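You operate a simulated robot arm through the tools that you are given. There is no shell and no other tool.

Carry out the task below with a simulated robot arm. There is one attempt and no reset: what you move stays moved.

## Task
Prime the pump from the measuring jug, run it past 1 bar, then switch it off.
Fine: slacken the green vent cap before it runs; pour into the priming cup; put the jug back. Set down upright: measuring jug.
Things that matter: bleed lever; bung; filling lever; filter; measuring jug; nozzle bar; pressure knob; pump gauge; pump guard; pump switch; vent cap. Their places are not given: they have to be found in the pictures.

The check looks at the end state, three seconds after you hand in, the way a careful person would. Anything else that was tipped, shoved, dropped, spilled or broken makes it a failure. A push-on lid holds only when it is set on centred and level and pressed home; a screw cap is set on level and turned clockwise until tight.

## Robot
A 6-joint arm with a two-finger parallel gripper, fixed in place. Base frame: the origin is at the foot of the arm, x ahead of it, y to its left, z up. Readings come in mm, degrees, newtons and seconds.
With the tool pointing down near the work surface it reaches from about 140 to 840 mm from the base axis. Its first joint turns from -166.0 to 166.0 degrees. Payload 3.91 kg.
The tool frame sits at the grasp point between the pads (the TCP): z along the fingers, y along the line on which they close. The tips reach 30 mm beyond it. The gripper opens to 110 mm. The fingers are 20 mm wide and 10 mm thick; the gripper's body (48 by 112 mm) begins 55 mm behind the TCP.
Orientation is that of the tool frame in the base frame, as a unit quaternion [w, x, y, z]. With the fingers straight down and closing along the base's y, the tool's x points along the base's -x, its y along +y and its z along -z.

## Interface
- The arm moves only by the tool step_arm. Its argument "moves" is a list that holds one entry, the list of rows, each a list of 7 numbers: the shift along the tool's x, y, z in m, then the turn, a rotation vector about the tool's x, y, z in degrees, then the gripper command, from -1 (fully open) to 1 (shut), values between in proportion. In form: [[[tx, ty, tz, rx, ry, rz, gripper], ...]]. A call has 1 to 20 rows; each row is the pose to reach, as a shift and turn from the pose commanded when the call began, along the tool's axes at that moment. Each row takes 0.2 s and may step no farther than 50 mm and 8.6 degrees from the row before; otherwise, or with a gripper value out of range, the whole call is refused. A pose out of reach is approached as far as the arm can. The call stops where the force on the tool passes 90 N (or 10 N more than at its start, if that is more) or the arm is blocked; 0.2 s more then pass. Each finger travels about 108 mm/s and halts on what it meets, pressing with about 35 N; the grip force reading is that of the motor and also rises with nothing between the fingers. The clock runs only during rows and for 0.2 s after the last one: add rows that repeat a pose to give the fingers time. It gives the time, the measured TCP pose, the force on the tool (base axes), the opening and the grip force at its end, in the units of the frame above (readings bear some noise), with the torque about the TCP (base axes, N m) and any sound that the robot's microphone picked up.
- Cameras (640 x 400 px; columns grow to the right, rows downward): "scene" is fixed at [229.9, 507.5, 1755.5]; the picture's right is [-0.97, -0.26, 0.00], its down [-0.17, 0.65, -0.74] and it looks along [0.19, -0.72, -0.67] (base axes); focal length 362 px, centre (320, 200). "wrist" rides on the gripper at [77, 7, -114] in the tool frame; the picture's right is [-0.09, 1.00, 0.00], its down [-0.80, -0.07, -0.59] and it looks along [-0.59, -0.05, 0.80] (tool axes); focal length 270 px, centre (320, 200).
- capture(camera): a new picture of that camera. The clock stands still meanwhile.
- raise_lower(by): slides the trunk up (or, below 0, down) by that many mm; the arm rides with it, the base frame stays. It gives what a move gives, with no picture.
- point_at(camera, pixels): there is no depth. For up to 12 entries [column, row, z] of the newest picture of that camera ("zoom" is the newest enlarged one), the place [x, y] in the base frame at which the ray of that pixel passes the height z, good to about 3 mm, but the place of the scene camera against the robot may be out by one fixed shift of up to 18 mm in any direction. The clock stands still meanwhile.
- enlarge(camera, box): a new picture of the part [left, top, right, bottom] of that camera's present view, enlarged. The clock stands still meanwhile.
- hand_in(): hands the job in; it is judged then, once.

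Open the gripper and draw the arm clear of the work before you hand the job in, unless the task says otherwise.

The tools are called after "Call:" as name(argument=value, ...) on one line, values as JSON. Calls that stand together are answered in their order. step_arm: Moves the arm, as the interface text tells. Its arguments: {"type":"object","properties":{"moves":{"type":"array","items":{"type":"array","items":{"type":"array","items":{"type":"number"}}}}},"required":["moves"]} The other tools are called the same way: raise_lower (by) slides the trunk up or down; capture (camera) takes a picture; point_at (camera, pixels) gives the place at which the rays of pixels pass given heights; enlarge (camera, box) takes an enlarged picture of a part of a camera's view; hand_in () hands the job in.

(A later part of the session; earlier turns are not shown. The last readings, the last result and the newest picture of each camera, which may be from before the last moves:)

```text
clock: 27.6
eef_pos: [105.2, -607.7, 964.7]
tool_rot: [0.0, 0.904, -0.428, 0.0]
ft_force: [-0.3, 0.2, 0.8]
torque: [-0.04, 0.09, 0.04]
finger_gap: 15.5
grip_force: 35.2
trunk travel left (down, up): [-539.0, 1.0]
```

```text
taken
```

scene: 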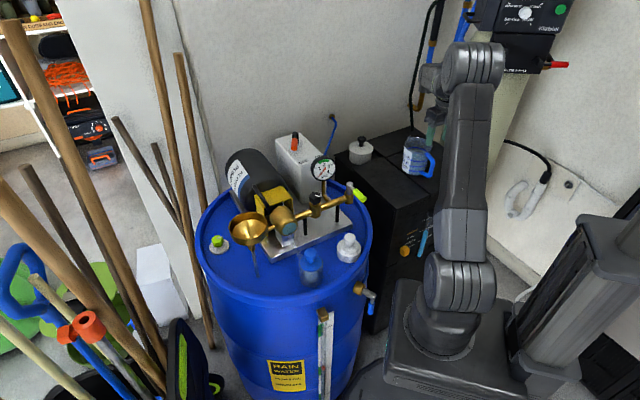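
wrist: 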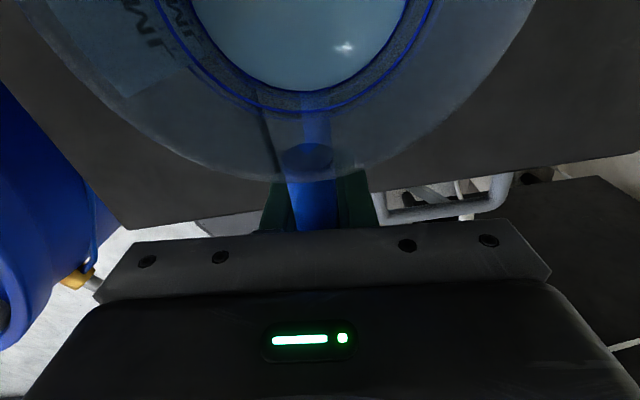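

Gripped at 15.5 mm. I'll lift slowly 30 mm and check that the jug hangs level.

Call:
step_arm(moves=[[[0, 0, -0.004, 0, 0, 0, 1], [0, 0, -0.01, 0, 0, 0, 1], [0, 0, -0.02, 0, 0, 0, 1], [0, 0, -0.03, 0, 0, 0, 1], [0, 0, -0.03, 0, 0, 0, 1]]])

Call:
capture(camera="wrist")

Call:
enlarge(camera="scene", box=[380, 100, 480, 190])

```text
clock: 28.8
eef_pos: [103.5, -609.4, 993.2]
tool_rot: [0.0, 0.903, -0.429, 0.0]
ft_force: [0.2, 0.2, -4.3]
torque: [0.2, 0.15, 0.03]
finger_gap: 15.6
grip_force: 35.2
trunk travel left (down, up): [-539.0, 1.0]
```

```text
taken
```

wrist: 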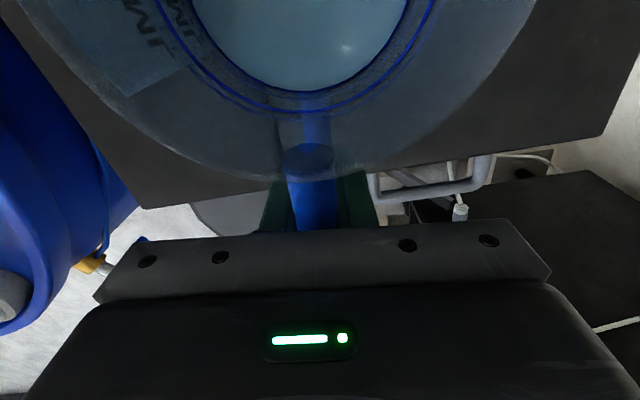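

```text
4.44 times, centred on (430, 145) of scene
```

zoom: 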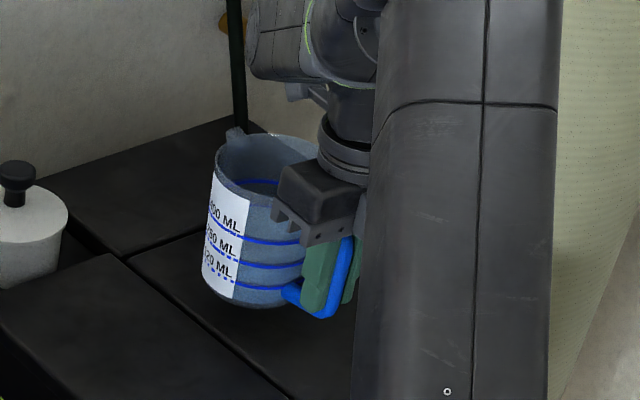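

The jug (about 4.3 N) is held level with no sag. I'll lift it to z≈1290 and carry it toward the pump, slowly turning it counter-clockwise so the spout will finally face the robot base (-x) at the cup.

Call:
step_arm(moves=[[[0, 0, -0.02, 0, 0, 0, 1], [0, 0, -0.055, 0, 0, 0, 1], [0, 0, -0.098, 0, 0, 0, 1], [0, 0, -0.14, 0, 0, 0, 1], [0, 0, -0.185, 0, 0, 0, 1], [0, 0, -0.23, 0, 0, 0, 1], [0, 0, -0.27, 0, 0, 0, 1], [-0.0012, -0.0119, -0.29, 0, 0, -4, 1], [-0.003, -0.0298, -0.297, 0, 0, -10, 1], [-0.0055, -0.0547, -0.297, 0, 0, -17, 1], [-0.0089, -0.0876, -0.297, 0, 0, -24.5, 1], [-0.0126, -0.1244, -0.297, 0, 0, -32, 1], [-0.0166, -0.1642, -0.297, 0, 0, -39.5, 1], [-0.0207, -0.204, -0.297, 0, 0, -47, 1], [-0.0247, -0.2438, -0.297, 0, 0, -54.5, 1], [-0.0288, -0.2835, -0.297, 0, 0, -62, 1], [-0.0328, -0.3233, -0.297, 0, 0, -69.5, 1], [-0.0368, -0.3631, -0.297, 0, 0, -77, 1], [-0.0404, -0.398, -0.297, 0, 0, -84, 1], [-0.0434, -0.4278, -0.297, 0, 0, -90, 1]]])

Call:
capture(camera="scene")

Call:
capture(camera="wrist")

```text
clock: 33.0
eef_pos: [408.3, -304.9, 1293.6]
tool_rot: [0.0, 0.942, 0.336, 0.0]
ft_force: [-0.1, -0.4, -2.9]
torque: [-0.21, 0.23, 0.04]
finger_gap: 15.6
grip_force: 34.8
trunk travel left (down, up): [-539.0, 1.0]
```

```text
taken
```

scene: 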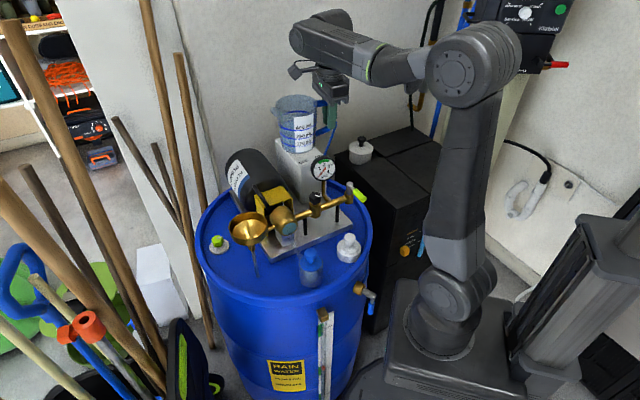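

```text
taken
```

wrist: 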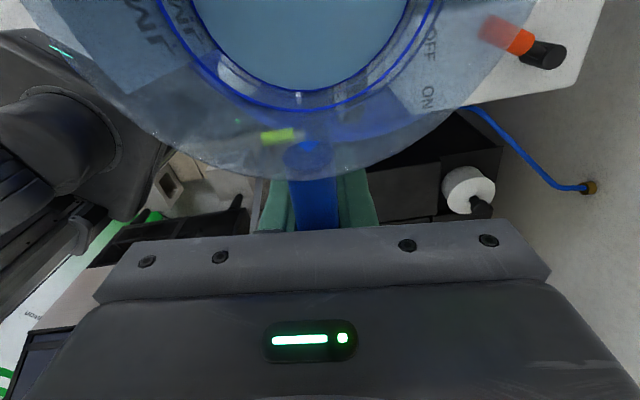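

The water looks level and the jug is steady. I'll continue to (661,-53) at the same height, finishing the turn so the spout faces -x over the cup.

Call:
step_arm(moves=[[[0.0178, -0.0017, 0, 0, 0, -7.03, 1], [0.0356, -0.0035, 0, 0, 0, -14.07, 1], [0.0533, -0.0052, 0, 0, 0, -21.1, 1], [0.0711, -0.007, 0, 0, 0, -28.1, 1], [0.0889, -0.0087, 0, 0, 0, -35.2, 1], [0.1067, -0.0105, 0, 0, 0, -42.2, 1], [0.1245, -0.0122, 0, 0, 0, -49.2, 1], [0.1422, -0.014, 0, 0, 0, -56.3, 1], [0.16, -0.0157, 0, 0, 0, -63.3, 1], [0.1778, -0.0175, 0, 0, 0, -70.4, 1], [0.1956, -0.0192, 0, 0, 0, -77.4, 1], [0.2134, -0.0209, 0, 0, 0, -84.4, 1], [0.2311, -0.0227, 0, 0, 0, -91.5, 1], [0.2489, -0.0244, 0, 0, 0, -98.5, 1], [0.2667, -0.0262, 0, 0, 0, -105.5, 1], [0.2845, -0.0279, 0, 0, 0, -112.6, 1], [0.3023, -0.0297, 0, 0, 0, -119.6, 1], [0.32, -0.0314, 0, 0, 0, -126.6, 1], [0.3378, -0.0332, 0, 0, 0, -133.7, 1], [0.3556, -0.0349, 0, 0, 0, -140.7, 1]]])

Call:
capture(camera="scene")

Call:
capture(camera="wrist")

```text
clock: 37.2
eef_pos: [664.7, -51.7, 1290.1]
tool_rot: [-0.001, 0.0, 1.0, -0.001]
ft_force: [0.7, 0.8, -3.2]
torque: [0.0, -0.3, 0.01]
finger_gap: 15.6
grip_force: 35.0
trunk travel left (down, up): [-539.0, 1.0]
```

```text
taken
```

scene: 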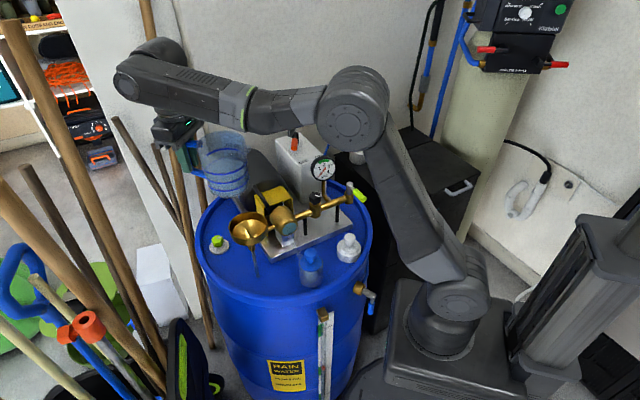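

```text
taken
```

wrist: 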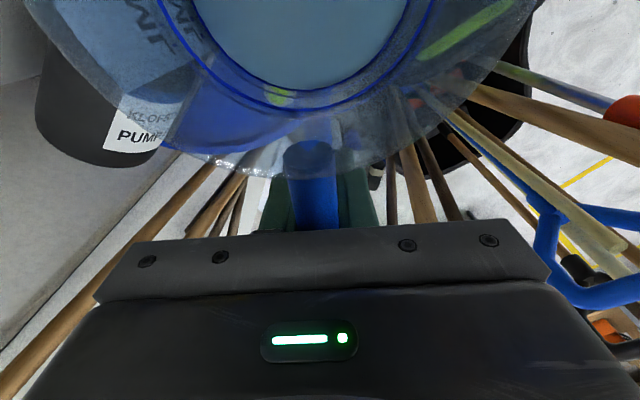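

The jug is now on the cup's far side with the spout facing -x. I'll enlarge the scene view to check the spout position relative to the cup.

Call:
enlarge(camera="scene", box=[140, 100, 300, 260])

Call:
enlarge(camera="scene", box=[170, 110, 270, 200])

```text
2.50 times, centred on (220, 180) of scene
```

zoom: 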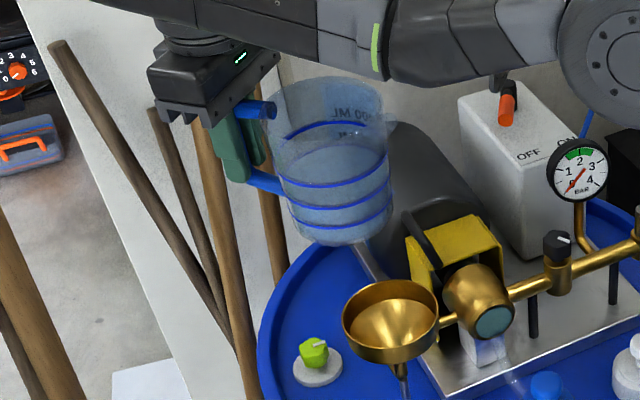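

```text
4.44 times, centred on (220, 155) of scene
```

zoom: 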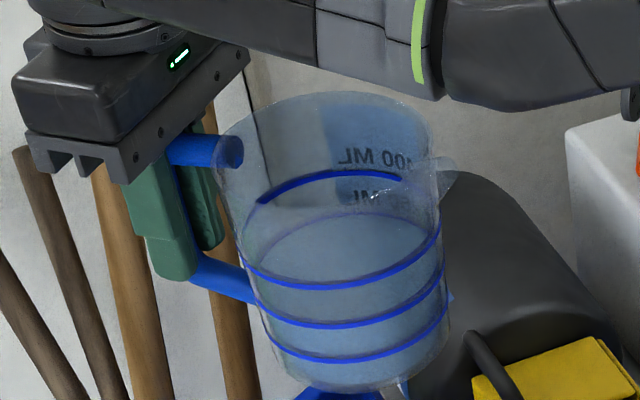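

The spout tip appears at scene (248.8,147), matching my model of it relative to the TCP, in line with the cup (y≈-55). I'll tilt to 40° (below the pouring angle) while moving 45 mm outward, then check.

Call:
step_arm(moves=[[[-0.009, -0.0008, 0, 0, -6, 0, 1], [-0.018, -0.0008, 0, 0, -13, 0, 1], [-0.027, -0.0008, 0, 0, -20, 0, 1], [-0.036, -0.0008, 0, 0, -27, 0, 1], [-0.045, -0.0008, 0, 0, -34, 0, 1], [-0.045, -0.0008, 0, 0, -40, 0, 1], [-0.045, -0.0008, 0, 0, -40, 0, 1]]])

Call:
capture(camera="scene")

Call:
capture(camera="wrist")

Call:
enlarge(camera="scene", box=[170, 110, 290, 250])

```text
clock: 38.8
eef_pos: [706.9, -52.4, 1291.2]
tool_rot: [0.342, 0.0, 0.94, 0.0]
ft_force: [0.4, 0.2, -4.0]
torque: [0.02, -0.23, 0.03]
finger_gap: 15.7
grip_force: 34.6
trunk travel left (down, up): [-539.0, 1.0]
```

```text
taken
```

scene: 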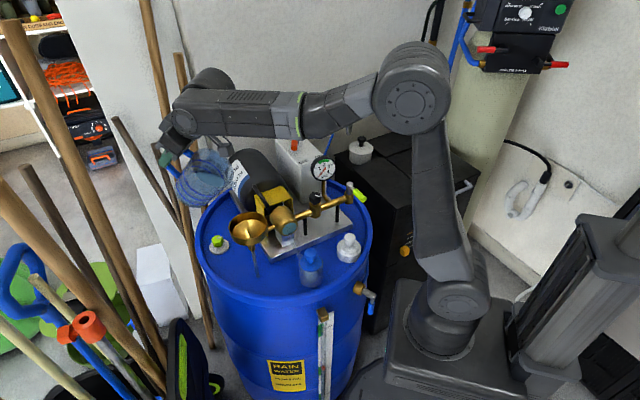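

```text
taken
```

wrist: 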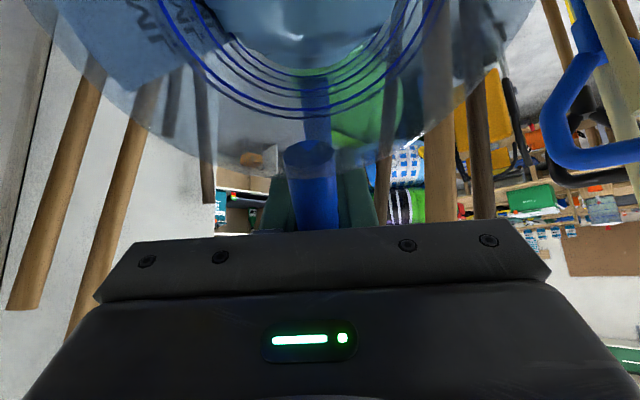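

```text
2.86 times, centred on (230, 180) of scene
```

zoom: 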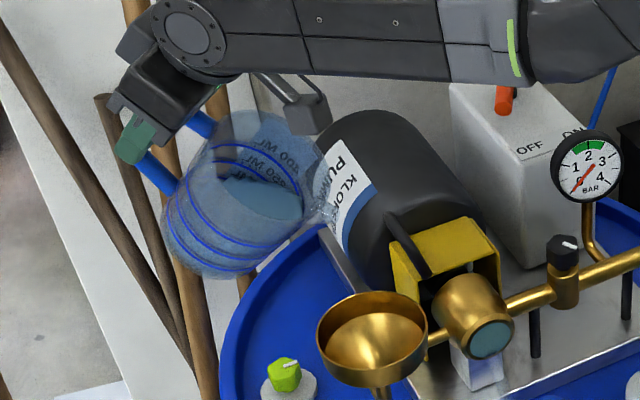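

Tilted to 40° with the water still below the lip. I'll descend about 86 mm so that the spout sits about 45 mm above the cup rim.

Call:
step_arm(moves=[[[0.0178, 0, 0.0225, 0, 0, 0, 1], [0.0355, 0, 0.045, 0, 0, 0, 1], [0.0533, 0, 0.0676, 0, 0, 0, 1], [0.0533, 0, 0.0676, 0, 0, 0, 1]]])

Call:
enlarge(camera="scene", box=[180, 150, 300, 250])

Call:
capture(camera="wrist")

```text
clock: 39.8
eef_pos: [709.5, -52.0, 1205.2]
tool_rot: [0.342, 0.001, 0.94, 0.0]
ft_force: [0.3, 0.3, -3.5]
torque: [-0.01, -0.25, -0.03]
finger_gap: 15.4
grip_force: 34.7
trunk travel left (down, up): [-539.0, 1.0]
```

```text
4.00 times, centred on (240, 200) of scene
```

zoom: 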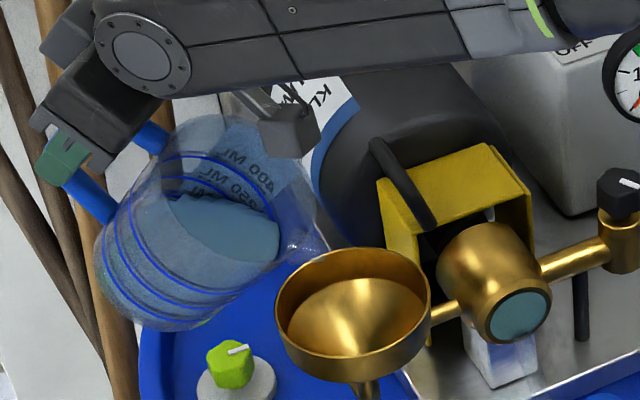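

```text
taken
```

wrist: 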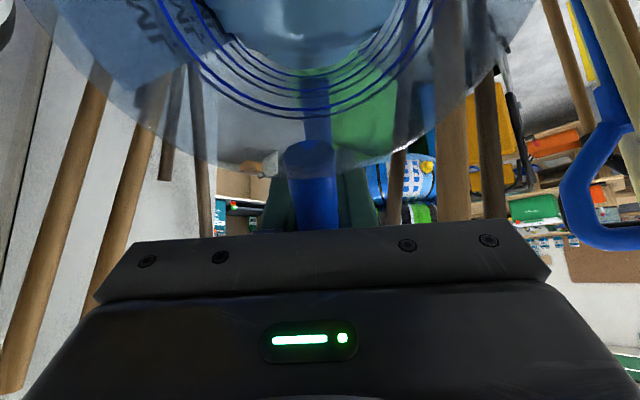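

The spout tip sits about at zoom (322,245), above the near part of the cup as planned. I'll tilt to 50° about the spout tip and hold to see whether it starts pouring.

Call:
step_arm(moves=[[[-0.002, 0, -0.0064, 0, -2.5, 0, 1], [-0.004, 0, -0.0128, 0, -5, 0, 1], [-0.0055, 0, -0.0195, 0, -7.5, 0, 1], [-0.0068, 0, -0.026, 0, -10, 0, 1], [-0.0068, 0, -0.026, 0, -10, 0, 1]]])

Call:
enlarge(camera="scene", box=[180, 150, 300, 250])

Call:
capture(camera="wrist")

```text
clock: 41.0
eef_pos: [698.3, -52.8, 1228.8]
tool_rot: [0.422, 0.001, 0.907, 0.0]
ft_force: [-0.5, -0.6, -2.6]
torque: [0.03, -0.19, -0.01]
finger_gap: 15.7
grip_force: 34.8
trunk travel left (down, up): [-539.0, 1.0]
```

```text
4.00 times, centred on (240, 200) of scene
```

zoom: 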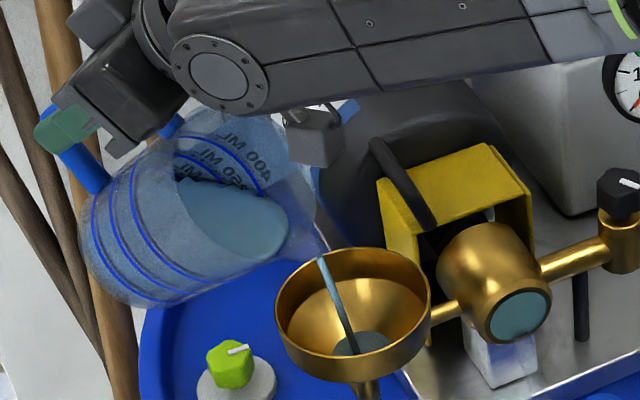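

```text
taken
```

wrist: 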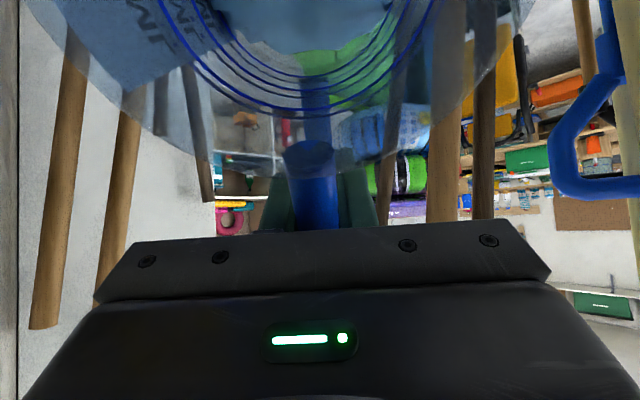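

A stream is visible from zoom (320,258) into the cup's middle at (352,345). I'll hold this tilt for a moment and watch the level.

Call:
step_arm(moves=[[[0, 0, 0, 0, 0, 0, 1], [0, 0, 0, 0, 0, 0, 1], [0, 0, 0, 0, 0, 0, 1]]])

Call:
enlarge(camera="scene", box=[180, 150, 300, 250])

```text
clock: 41.8
eef_pos: [698.2, -52.4, 1230.4]
tool_rot: [0.423, 0.001, 0.906, 0.0]
ft_force: [0.0, -0.3, -3.7]
torque: [-0.02, -0.17, 0.04]
finger_gap: 15.7
grip_force: 35.2
trunk travel left (down, up): [-539.0, 1.0]
```

```text
4.00 times, centred on (240, 200) of scene
```

zoom: 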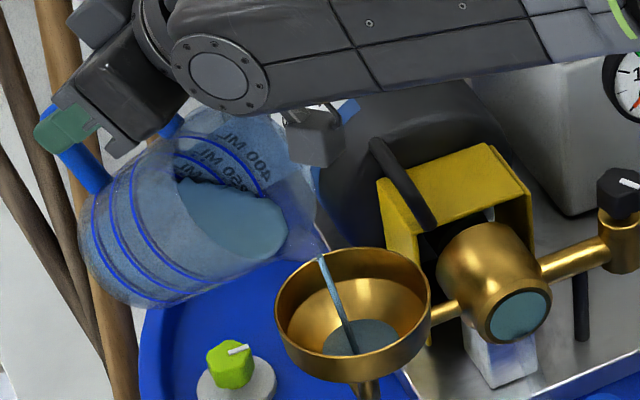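

The pool in the cup grew (zoom 322–400 wide). I'll hold longer at this tilt.

Call:
step_arm(moves=[[[0, 0, 0, 0, 0, 0, 1], [0, 0, 0, 0, 0, 0, 1], [0, 0, 0, 0, 0, 0, 1], [0, 0, 0, 0, 0, 0, 1]]])

Call:
enlarge(camera="scene", box=[180, 150, 300, 250])

```text
clock: 42.8
eef_pos: [698.2, -52.1, 1229.5]
tool_rot: [0.423, 0.001, 0.906, 0.0]
ft_force: [-0.7, 0.1, -2.7]
torque: [0.01, -0.16, 0.0]
finger_gap: 15.5
grip_force: 34.7
trunk travel left (down, up): [-539.0, 1.0]
```

```text
4.00 times, centred on (240, 200) of scene
```

zoom: 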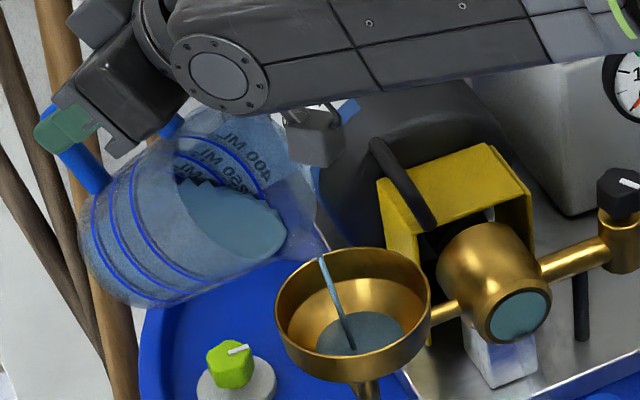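

Still flowing gently, with the pool about half the cup's width. I'll tilt 4° more about the spout and hold.

Call:
step_arm(moves=[[[-0.0016, 0, -0.005, 0, -2, 0, 1], [-0.0032, 0, -0.0102, 0, -4, 0, 1], [-0.0032, 0, -0.0102, 0, -4, 0, 1], [-0.0032, 0, -0.0102, 0, -4, 0, 1]]])

Call:
enlarge(camera="scene", box=[180, 150, 300, 250])

```text
clock: 43.8
eef_pos: [691.3, -53.3, 1239.6]
tool_rot: [0.454, 0.0, 0.891, 0.0]
ft_force: [-0.8, -1.0, -3.6]
torque: [-0.03, -0.14, 0.0]
finger_gap: 15.4
grip_force: 35.2
trunk travel left (down, up): [-539.0, 1.0]
```

```text
4.00 times, centred on (240, 200) of scene
```

zoom: 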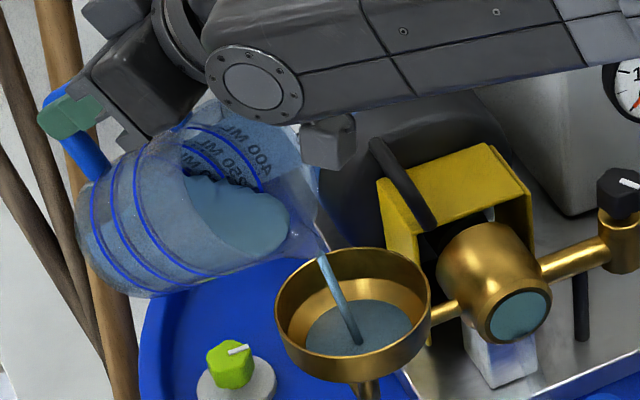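

Flow is stronger and lands in the middle (zoom (358,345)); the pool now spans 305–412. I'll hold briefly and check again.

Call:
step_arm(moves=[[[0, 0, 0, 0, 0, 0, 1], [0, 0, 0, 0, 0, 0, 1], [0, 0, 0, 0, 0, 0, 1]]])

Call:
enlarge(camera="scene", box=[180, 150, 300, 250])

```text
clock: 44.6
eef_pos: [692.7, -52.6, 1238.2]
tool_rot: [0.453, 0.0, 0.891, 0.0]
ft_force: [0.2, 0.0, -3.3]
torque: [0.02, -0.15, 0.0]
finger_gap: 15.6
grip_force: 35.2
trunk travel left (down, up): [-539.0, 1.0]
```

```text
4.00 times, centred on (240, 200) of scene
```

zoom: 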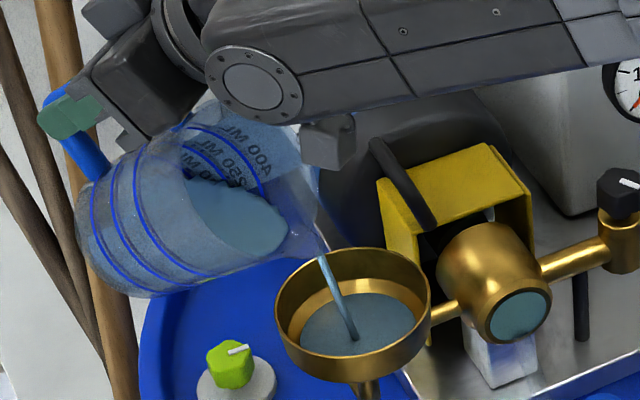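

The pool reaches the top of the conical part (far edge at zoom y≈292). I'll continue holding and monitor.

Call:
step_arm(moves=[[[0, 0, 0, 0, 0, 0, 1], [0, 0, 0, 0, 0, 0, 1], [0, 0, 0, 0, 0, 0, 1], [0, 0, 0, 0, 0, 0, 1], [0, 0, 0, 0, 0, 0, 1]]])

Call:
enlarge(camera="scene", box=[180, 150, 300, 250])

```text
clock: 45.8
eef_pos: [691.6, -53.2, 1239.1]
tool_rot: [0.454, 0.0, 0.891, 0.0]
ft_force: [0.4, -0.5, -2.8]
torque: [-0.02, -0.12, 0.0]
finger_gap: 15.5
grip_force: 34.9
trunk travel left (down, up): [-539.0, 1.0]
```

```text
4.00 times, centred on (240, 200) of scene
```

zoom: 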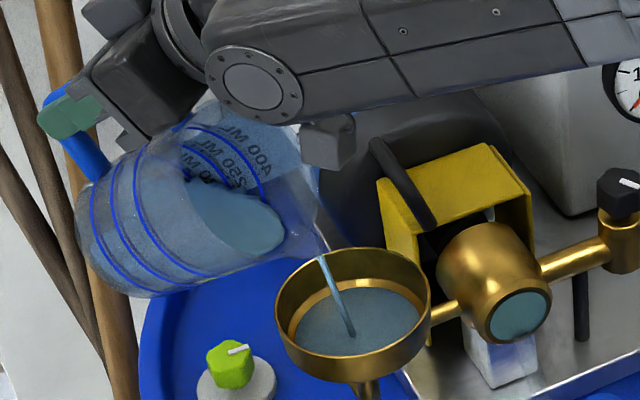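

The flow is thinning as the jug reaches equilibrium; the cup is filled to just into the cylindrical part. I'll tilt 4° more and hold briefly.

Call:
step_arm(moves=[[[-0.0016, 0, -0.0051, 0, -2, 0, 1], [-0.0033, 0, -0.0103, 0, -4, 0, 1], [-0.0033, 0, -0.0103, 0, -4, 0, 1]]])

Call:
enlarge(camera="scene", box=[180, 150, 300, 250])

```text
clock: 46.6
eef_pos: [685.3, -53.0, 1247.2]
tool_rot: [0.485, 0.001, 0.875, 0.0]
ft_force: [0.5, -0.9, -3.3]
torque: [-0.01, -0.1, 0.01]
finger_gap: 15.4
grip_force: 35.2
trunk travel left (down, up): [-539.0, 1.0]
```

```text
4.00 times, centred on (240, 200) of scene
```

zoom: 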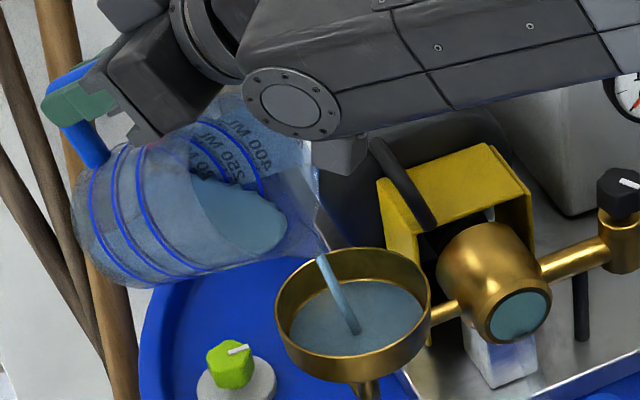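

The cup level is rising (far edge at zoom y≈281; rim's inner far edge at 252). I'll hold another 0.6 s and check.

Call:
step_arm(moves=[[[0, 0, 0, 0, 0, 0, 1], [0, 0, 0, 0, 0, 0, 1], [0, 0, 0, 0, 0, 0, 1]]])

Call:
enlarge(camera="scene", box=[200, 170, 290, 250])

```text
clock: 47.4
eef_pos: [685.9, -53.6, 1249.2]
tool_rot: [0.485, 0.001, 0.874, -0.001]
ft_force: [-0.5, -0.4, -3.5]
torque: [0.0, -0.12, -0.01]
finger_gap: 15.5
grip_force: 34.7
trunk travel left (down, up): [-539.0, 1.0]
```

```text
5.00 times, centred on (245, 210) of scene
```

zoom: 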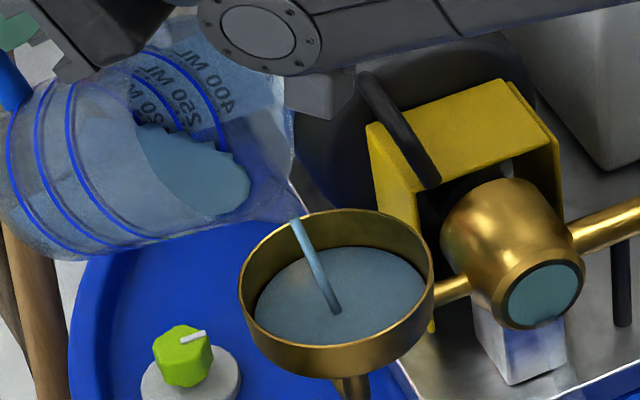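

The water is about 23 mm below the cup's rim (far edge zoom y≈247 vs rim 213). I'll tilt 3.5° more and hold about 1 s.

Call:
step_arm(moves=[[[-0.0015, 0, -0.0045, 0, -1.75, 0, 1], [-0.0029, 0, -0.0089, 0, -3.5, 0, 1], [-0.0029, 0, -0.0089, 0, -3.5, 0, 1], [-0.0029, 0, -0.0089, 0, -3.5, 0, 1]]])

Call:
enlarge(camera="scene", box=[200, 170, 290, 250])

```text
clock: 48.4
eef_pos: [679.7, -53.7, 1254.0]
tool_rot: [0.511, 0.0, 0.86, 0.0]
ft_force: [0.3, -0.1, -2.2]
torque: [-0.04, -0.08, 0.0]
finger_gap: 15.5
grip_force: 34.2
trunk travel left (down, up): [-539.0, 1.0]
```

```text
5.00 times, centred on (245, 210) of scene
```

zoom: 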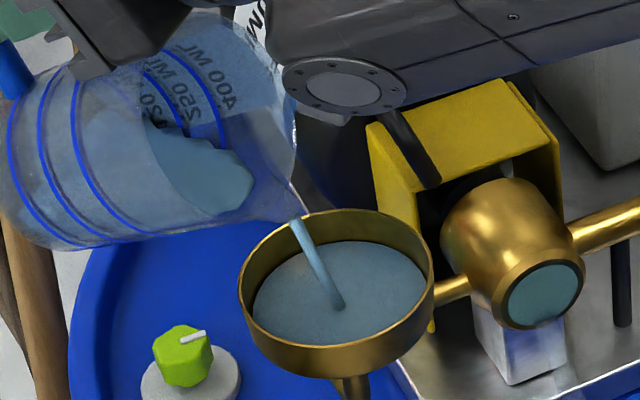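

Level now about 19 mm below the rim, with a good stream. I'll hold another second.

Call:
step_arm(moves=[[[0, 0, 0, 0, 0, 0, 1], [0, 0, 0, 0, 0, 0, 1], [0, 0, 0, 0, 0, 0, 1], [0, 0, 0, 0, 0, 0, 1]]])

Call:
enlarge(camera="scene", box=[200, 170, 290, 250])

```text
clock: 49.4
eef_pos: [679.2, -54.2, 1253.8]
tool_rot: [0.51, 0.001, 0.86, 0.0]
ft_force: [-0.5, 0.0, -2.0]
torque: [0.02, -0.1, 0.02]
finger_gap: 15.7
grip_force: 35.2
trunk travel left (down, up): [-539.0, 1.0]
```

```text
5.00 times, centred on (245, 210) of scene
```

zoom: 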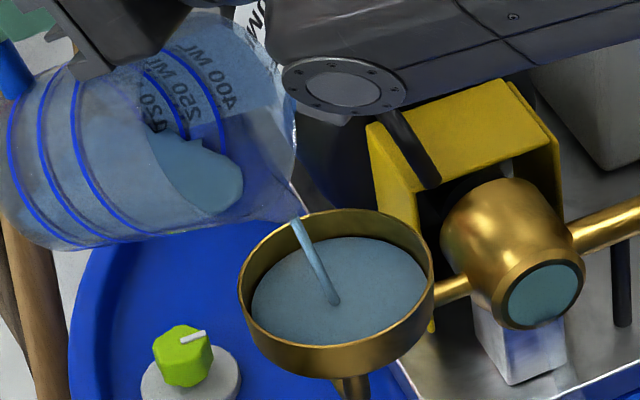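

Level about 16 mm below the rim and rising slowly. Holding another 1.4 s.

Call:
step_arm(moves=[[[0, 0, 0, 0, 0, 0, 1], [0, 0, 0, 0, 0, 0, 1], [0, 0, 0, 0, 0, 0, 1], [0, 0, 0, 0, 0, 0, 1], [0, 0, 0, 0, 0, 0, 1], [0, 0, 0, 0, 0, 0, 1]]])

Call:
enlarge(camera="scene", box=[200, 170, 290, 250])

```text
clock: 50.8
eef_pos: [680.1, -54.7, 1254.0]
tool_rot: [0.511, 0.0, 0.86, 0.001]
ft_force: [0.0, -0.2, -1.9]
torque: [0.0, -0.07, 0.0]
finger_gap: 15.5
grip_force: 35.3
trunk travel left (down, up): [-539.0, 1.0]
```

```text
5.00 times, centred on (245, 210) of scene
```

zoom: 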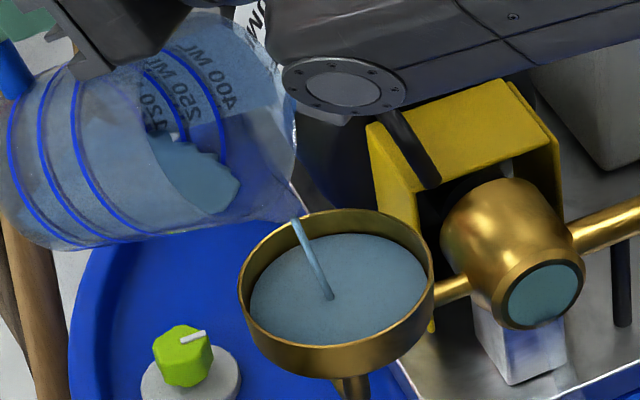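

Level about 14 mm below the rim; the tool force suggests roughly 150 g has left the jug. One more small tilt and 1 s hold.

Call:
step_arm(moves=[[[-0.0013, 0, -0.0038, 0, -1.5, 0, 1], [-0.0026, 0, -0.0076, 0, -3, 0, 1], [-0.0026, 0, -0.0076, 0, -3, 0, 1], [-0.0026, 0, -0.0076, 0, -3, 0, 1], [-0.0026, 0, -0.0076, 0, -3, 0, 1]]])

Call:
enlarge(camera="scene", box=[200, 170, 290, 250])

```text
clock: 52.0
eef_pos: [674.7, -50.7, 1251.5]
tool_rot: [0.516, -0.003, 0.857, 0.005]
ft_force: [0.2, -0.2, -2.2]
torque: [-0.05, -0.07, 0.03]
finger_gap: 15.3
grip_force: 35.2
out of reach, approached as far as the arm can: row 1, 2, 3, 4, 5
trunk travel left (down, up): [-539.0, 1.0]
```

```text
5.00 times, centred on (245, 210) of scene
```

zoom: 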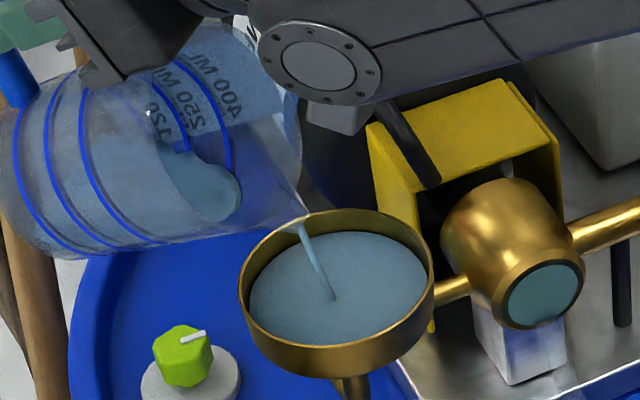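

The arm hit a reach limit at this tilt, but the cup is filled to about 12 mm below the rim, so that's enough. I'll tilt back about the spout to 50° to stop the pour.

Call:
step_arm(moves=[[[0.0068, 0, 0.0145, 0, 6, 0, 1], [0.0168, 0, 0.0346, 0, 14.5, 0, 1], [0.0168, 0, 0.0346, 0, 14.5, 0, 1]]])

Call:
enlarge(camera="scene", box=[180, 150, 300, 250])

```text
clock: 52.8
eef_pos: [699.4, -52.1, 1222.5]
tool_rot: [0.423, 0.001, 0.906, 0.0]
ft_force: [-0.2, -0.7, -2.2]
torque: [0.02, -0.15, 0.06]
finger_gap: 15.9
grip_force: 35.1
trunk travel left (down, up): [-539.0, 1.0]
```

```text
4.00 times, centred on (240, 200) of scene
```

zoom: 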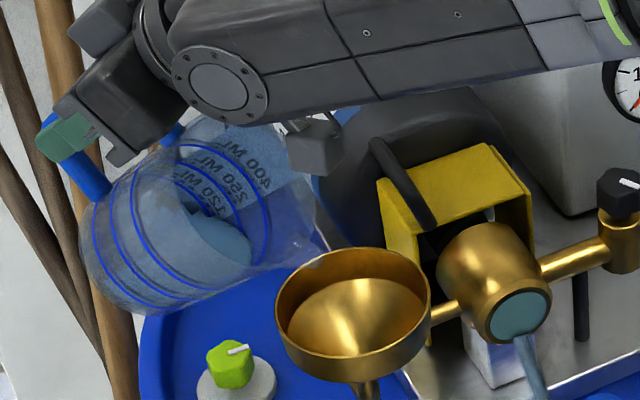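

The cup has emptied into the pump, and the suction tube at zoom (525,365) now looks filled, so priming took. I'll check the area for any spill.

Call:
enlarge(camera="scene", box=[190, 200, 380, 300])

Call:
capture(camera="scene")

```text
3.37 times, centred on (285, 250) of scene
```

zoom: 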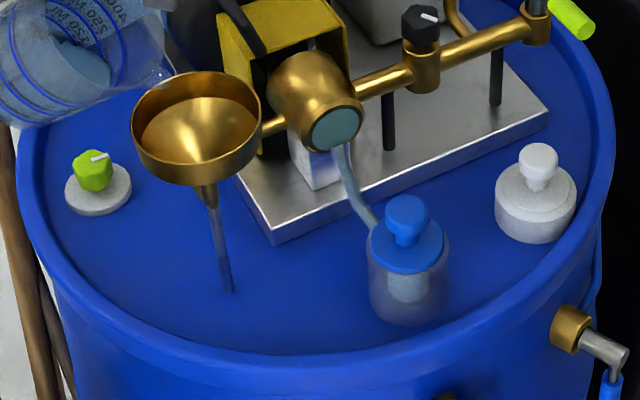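

```text
taken
```

scene: 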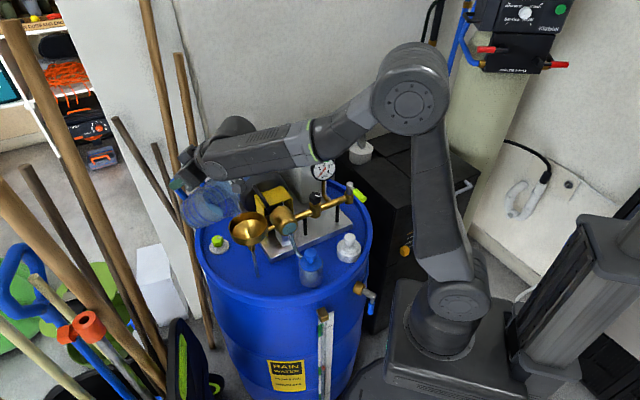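

No spill on the lid, and the tube to the filter is clearly full of water. I'll raise and bring the jug back upright.

Call:
step_arm(moves=[[[-0.0306, 0, -0.0257, 0, 4, 0, 1], [-0.0453, 0, -0.0511, 0, 10, 0, 1], [-0.0388, 0, -0.0587, 0, 18, 0, 1], [-0.0324, 0, -0.0664, 0, 26, 0, 1], [-0.0294, 0, -0.07, 0, 34, 0, 1], [-0.0294, 0, -0.07, 0, 42, 0, 1], [-0.0294, 0, -0.07, 0, 50, 0, 1], [-0.0294, 0, -0.07, 0, 50, 0, 1]]])

Call:
enlarge(camera="scene", box=[170, 110, 290, 250])

Call:
capture(camera="wrist")

```text
clock: 54.6
eef_pos: [662.1, -52.9, 1291.9]
tool_rot: [-0.001, 0.001, 1.0, 0.0]
ft_force: [-0.3, -0.2, -2.0]
torque: [0.03, -0.15, -0.01]
finger_gap: 15.3
grip_force: 35.5
trunk travel left (down, up): [-539.0, 1.0]
```

```text
2.86 times, centred on (230, 180) of scene
```

zoom: 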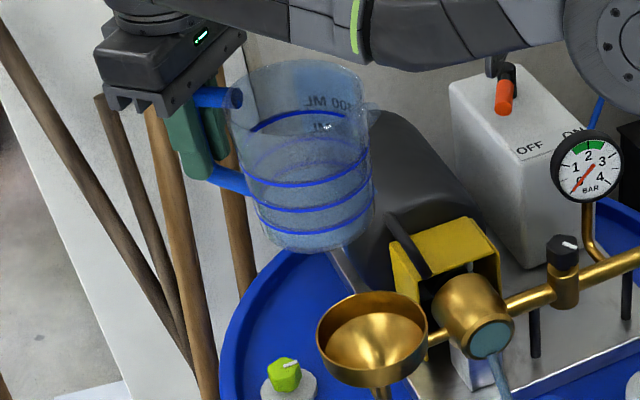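

```text
taken
```

wrist: 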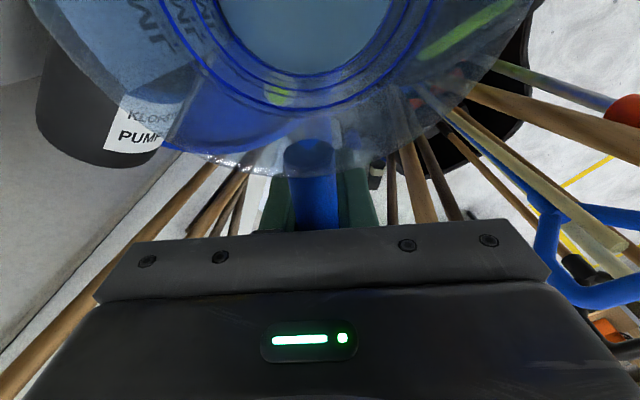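

The jug is upright and unchanged in the grip, with the level now close to the 250 ml line. I'll retrace the path back toward the cabinet.

Call:
step_arm(moves=[[[0.0127, -0.0126, 0, 0, 0, 7.03, 1], [0.0254, -0.0252, 0, 0, 0, 14.07, 1], [0.0381, -0.0378, 0, 0, 0, 21.1, 1], [0.0508, -0.0504, 0, 0, 0, 28.1, 1], [0.0635, -0.063, 0, 0, 0, 35.2, 1], [0.0762, -0.0756, 0, 0, 0, 42.2, 1], [0.0889, -0.0882, 0, 0, 0, 49.2, 1], [0.1016, -0.1008, 0, 0, 0, 56.3, 1], [0.1143, -0.1134, 0, 0, 0, 63.3, 1], [0.127, -0.126, 0, 0, 0, 70.4, 1], [0.1397, -0.1386, 0, 0, 0, 77.4, 1], [0.1524, -0.1512, 0, 0, 0, 84.4, 1], [0.1651, -0.1638, 0, 0, 0, 91.5, 1], [0.1778, -0.1764, 0, 0, 0, 98.5, 1], [0.1905, -0.189, 0, 0, 0, 105.5, 1], [0.2032, -0.2016, 0, 0, 0, 112.6, 1], [0.2159, -0.2142, 0, 0, 0, 119.6, 1], [0.2286, -0.2268, 0, 0, 0, 126.6, 1], [0.2413, -0.2394, 0, 0, 0, 133.7, 1], [0.254, -0.252, 0, 0, 0, 140.7, 1]]])

Call:
capture(camera="scene")

```text
clock: 58.8
eef_pos: [410.6, -303.0, 1289.5]
tool_rot: [0.0, 0.942, 0.334, 0.0]
ft_force: [0.4, 0.0, -1.2]
torque: [-0.07, 0.11, 0.02]
finger_gap: 15.7
grip_force: 34.8
trunk travel left (down, up): [-539.0, 1.0]
```

```text
taken
```

scene: 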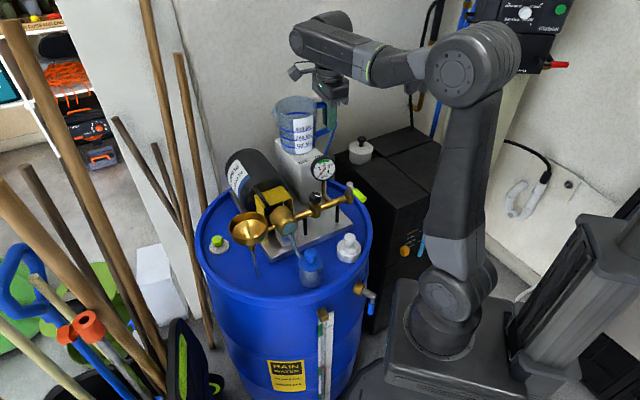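

Retracing the last leg: to above the jug's original place at (104.5,-608), then down to about 45 mm above the resting height.

Call:
step_arm(moves=[[[-0.0329, 0.0034, 0, 0, 0, 6.9, 1], [-0.0658, 0.0069, 0, 0, 0, 13.8, 1], [-0.0987, 0.0103, 0, 0, 0, 20.7, 1], [-0.1317, 0.0137, 0, 0, 0, 27.6, 1], [-0.1646, 0.0172, 0, 0, 0, 34.5, 1], [-0.1975, 0.0206, 0, 0, 0, 41.4, 1], [-0.2304, 0.024, 0, 0, 0, 48.3, 1], [-0.2633, 0.0274, 0, 0, 0, 55.2, 1], [-0.2962, 0.0309, 0, 0, 0, 62.1, 1], [-0.3292, 0.0343, 0, 0, 0, 69, 1], [-0.3621, 0.0377, 0, 0, 0, 75.9, 1], [-0.395, 0.0412, 0, 0, 0, 82.8, 1], [-0.4279, 0.0446, 0, 0, 0, 89.8, 1], [-0.4279, 0.0446, 0.04, 0, 0, 89.8, 1], [-0.4279, 0.0446, 0.085, 0, 0, 89.8, 1], [-0.4279, 0.0446, 0.13, 0, 0, 89.8, 1], [-0.4279, 0.0446, 0.175, 0, 0, 89.8, 1], [-0.4279, 0.0446, 0.22, 0, 0, 89.8, 1], [-0.4279, 0.0446, 0.255, 0, 0, 89.8, 1], [-0.4279, 0.0446, 0.28, 0, 0, 89.8, 1]]])

Call:
capture(camera="wrist")

Call:
enlarge(camera="scene", box=[380, 100, 480, 190])

```text
clock: 63.0
eef_pos: [106.6, -608.5, 1009.2]
tool_rot: [0.0, 0.904, -0.428, 0.0]
ft_force: [0.0, 1.3, -1.4]
torque: [0.16, 0.08, -0.01]
finger_gap: 15.5
grip_force: 35.2
trunk travel left (down, up): [-539.0, 1.0]
```

```text
taken
```

wrist: 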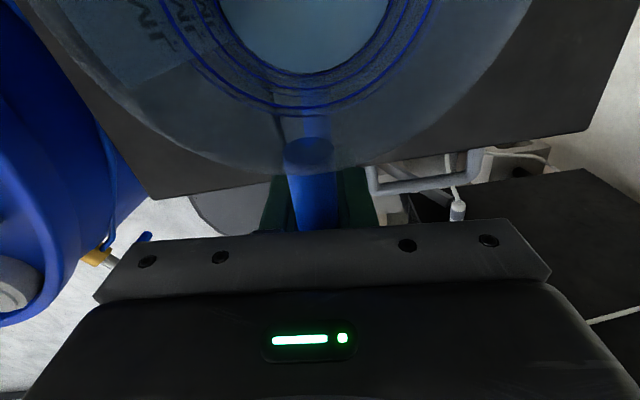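

```text
4.44 times, centred on (430, 145) of scene
```

zoom: 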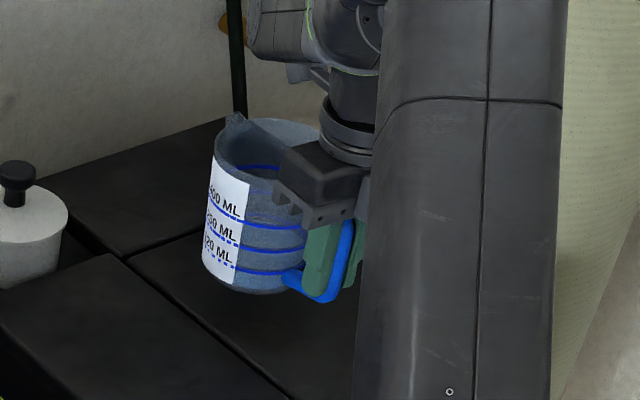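

Directly above the original spot. I'll lower slowly to near the original resting height (TCP z≈965) and read the force.

Call:
step_arm(moves=[[[0.001, 0, 0.015, 0, 0, 0, 1], [0.001, 0, 0.03, 0, 0, 0, 1], [0.001, 0, 0.037, 0, 0, 0, 1], [0.001, 0, 0.041, 0, 0, 0, 1], [0.001, 0, 0.043, 0, 0, 0, 1], [0.001, 0, 0.043, 0, 0, 0, 1]]])

```text
clock: 64.4
eef_pos: [107.5, -608.6, 967.9]
tool_rot: [0.0, 0.904, -0.428, 0.001]
ft_force: [-0.2, 0.5, -1.5]
torque: [0.12, 0.12, -0.01]
finger_gap: 15.4
grip_force: 35.0
trunk travel left (down, up): [-539.0, 1.0]
```

Still hanging (-1.5 N). I'll go down a couple more millimetres in small steps.

Call:
step_arm(moves=[[[0, 0, 0.001, 0, 0, 0, 1], [0, 0, 0.002, 0, 0, 0, 1], [0, 0, 0.002, 0, 0, 0, 1]]])

```text
clock: 65.2
eef_pos: [106.8, -610.2, 965.4]
tool_rot: [-0.001, 0.904, -0.427, 0.0]
ft_force: [0.8, -0.1, -0.6]
torque: [-0.05, -0.02, 0.02]
finger_gap: 15.4
grip_force: 34.8
trunk travel left (down, up): [-539.0, 1.0]
```

The weight and torque have gone to about zero, so the base is touching. I'll lower 0.7 mm more for firm contact and then open.

Call:
step_arm(moves=[[[0, 0, 0.0007, 0, 0, 0, 1], [0, 0, 0.0007, 0, 0, 0, 0.75], [0, 0, 0.0007, 0, 0, 0, 0.5], [0, 0, 0.0007, 0, 0, 0, 0.2], [0, 0, 0.0007, 0, 0, 0, -0.09], [0, 0, 0.0007, 0, 0, 0, -0.09]]])

Call:
capture(camera="wrist")

Call:
enlarge(camera="scene", box=[380, 100, 480, 190])

```text
clock: 66.6
eef_pos: [106.2, -608.8, 965.5]
tool_rot: [0.0, 0.904, -0.427, 0.0]
ft_force: [1.1, 0.1, 0.0]
torque: [0.01, 0.02, 0.03]
finger_gap: 60.0
grip_force: 0.0
trunk travel left (down, up): [-539.0, 1.0]
```

```text
taken
```

wrist: 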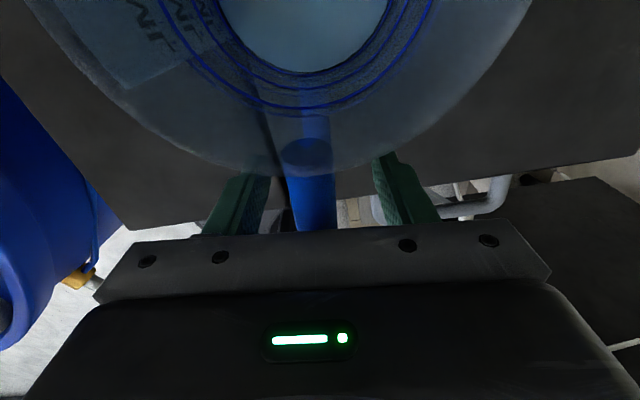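

```text
4.44 times, centred on (430, 145) of scene
```

zoom: 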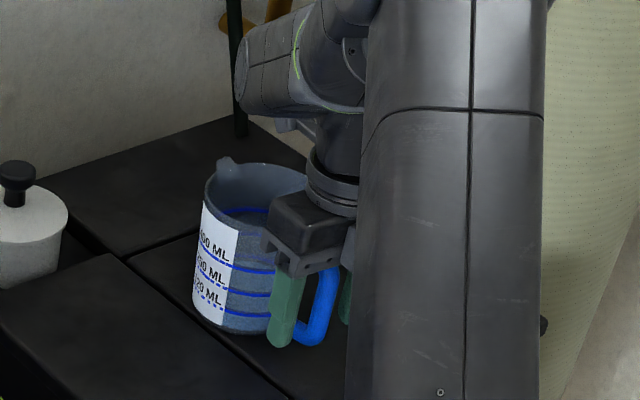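

The jug stands in its original place, released. I'll lift straight up and then swing toward the switch box for a close look.

Call:
step_arm(moves=[[[0, 0, -0.03, 0, 0, 0, -0.09], [0, 0, -0.075, 0, 0, 0, -0.09], [0, 0, -0.12, 0, 0, 0, -0.09], [0, 0, -0.168, 0, 0, 0, -0.09], [0, 0, -0.216, 0, 0, 0, -0.09], [0, 0, -0.264, 0, 0, 0, -0.09], [0, 0, -0.31, 0, 0, 0, -0.09], [0.0083, -0.0309, -0.325, 0, 0, -8.2, -0.09], [0.0165, -0.0618, -0.325, 0, 0, -16.4, -0.09], [0.0248, -0.0928, -0.325, 0, 0, -24.6, -0.09], [0.033, -0.1237, -0.325, 0, 0, -32.8, -0.09], [0.0413, -0.1546, -0.325, 0, 0, -41, -0.09], [0.0496, -0.1855, -0.325, 0, 0, -49.2, -0.09], [0.0578, -0.2164, -0.325, 0, 0, -57.4, -0.09], [0.0661, -0.2474, -0.325, 0, 0, -65.6, -0.09], [0.0743, -0.2783, -0.325, 0, 0, -73.8, -0.09], [0.0826, -0.3092, -0.325, 0, 0, -82, -0.09], [0.0909, -0.3401, -0.325, 0, 0, -90.2, -0.09], [0.0991, -0.371, -0.325, 0, 0, -98.4, -0.09], [0.1074, -0.402, -0.325, 0, 0, -106.6, -0.09]]])

Call:
enlarge(camera="scene", box=[370, 110, 470, 200])

```text
clock: 70.8
eef_pos: [486.4, -436.3, 1288.9]
tool_rot: [0.001, 0.882, 0.47, 0.0]
ft_force: [-0.7, 0.0, -0.3]
torque: [-0.03, -0.02, -0.02]
finger_gap: 60.0
grip_force: 0.0
trunk travel left (down, up): [-539.0, 1.0]
```

```text
4.44 times, centred on (420, 155) of scene
```

zoom: 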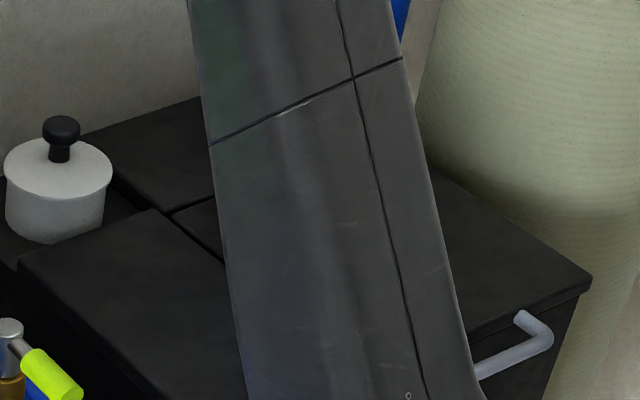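

The arm hides the jug for the moment. I'll continue to (566,-400) with the camera facing the switch box.

Call:
step_arm(moves=[[[0.0186, 0.0116, 0, 0, 0, -8.5, -0.09], [0.0372, 0.0231, 0, 0, 0, -17, -0.09], [0.0557, 0.0347, 0, 0, 0, -25.5, -0.09], [0.0743, 0.0462, 0, 0, 0, -34, -0.09], [0.0743, 0.0462, 0, 0, 0, -34, -0.09]]])

Call:
capture(camera="wrist")

Call:
enlarge(camera="wrist", box=[220, 80, 420, 230])

Call:
capture(camera="scene")

```text
clock: 72.0
eef_pos: [564.9, -399.8, 1289.7]
tool_rot: [0.0, 0.707, 0.707, 0.0]
ft_force: [-0.5, 0.9, -0.2]
torque: [0.0, 0.0, 0.0]
finger_gap: 60.2
grip_force: 0.1
trunk travel left (down, up): [-539.0, 1.0]
```

```text
taken
```

wrist: 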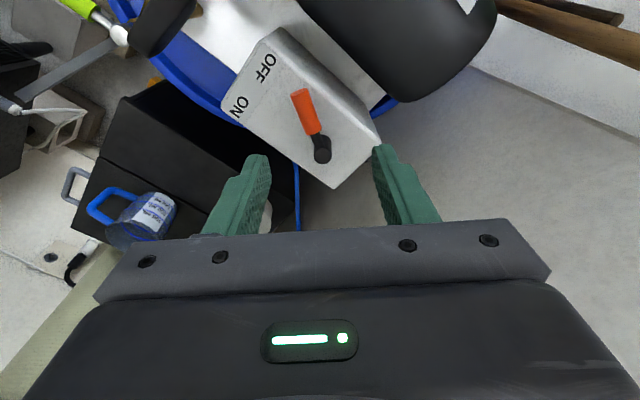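

```text
2.67 times, centred on (320, 155) of wrist
```

zoom: 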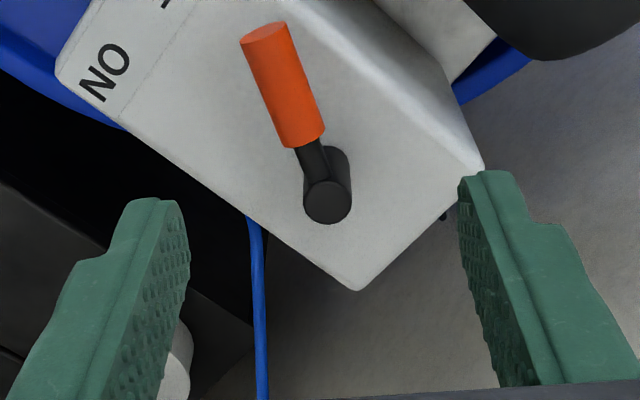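

```text
taken
```

scene: 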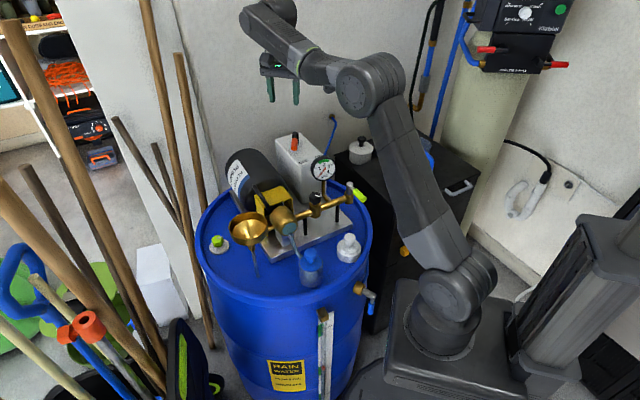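

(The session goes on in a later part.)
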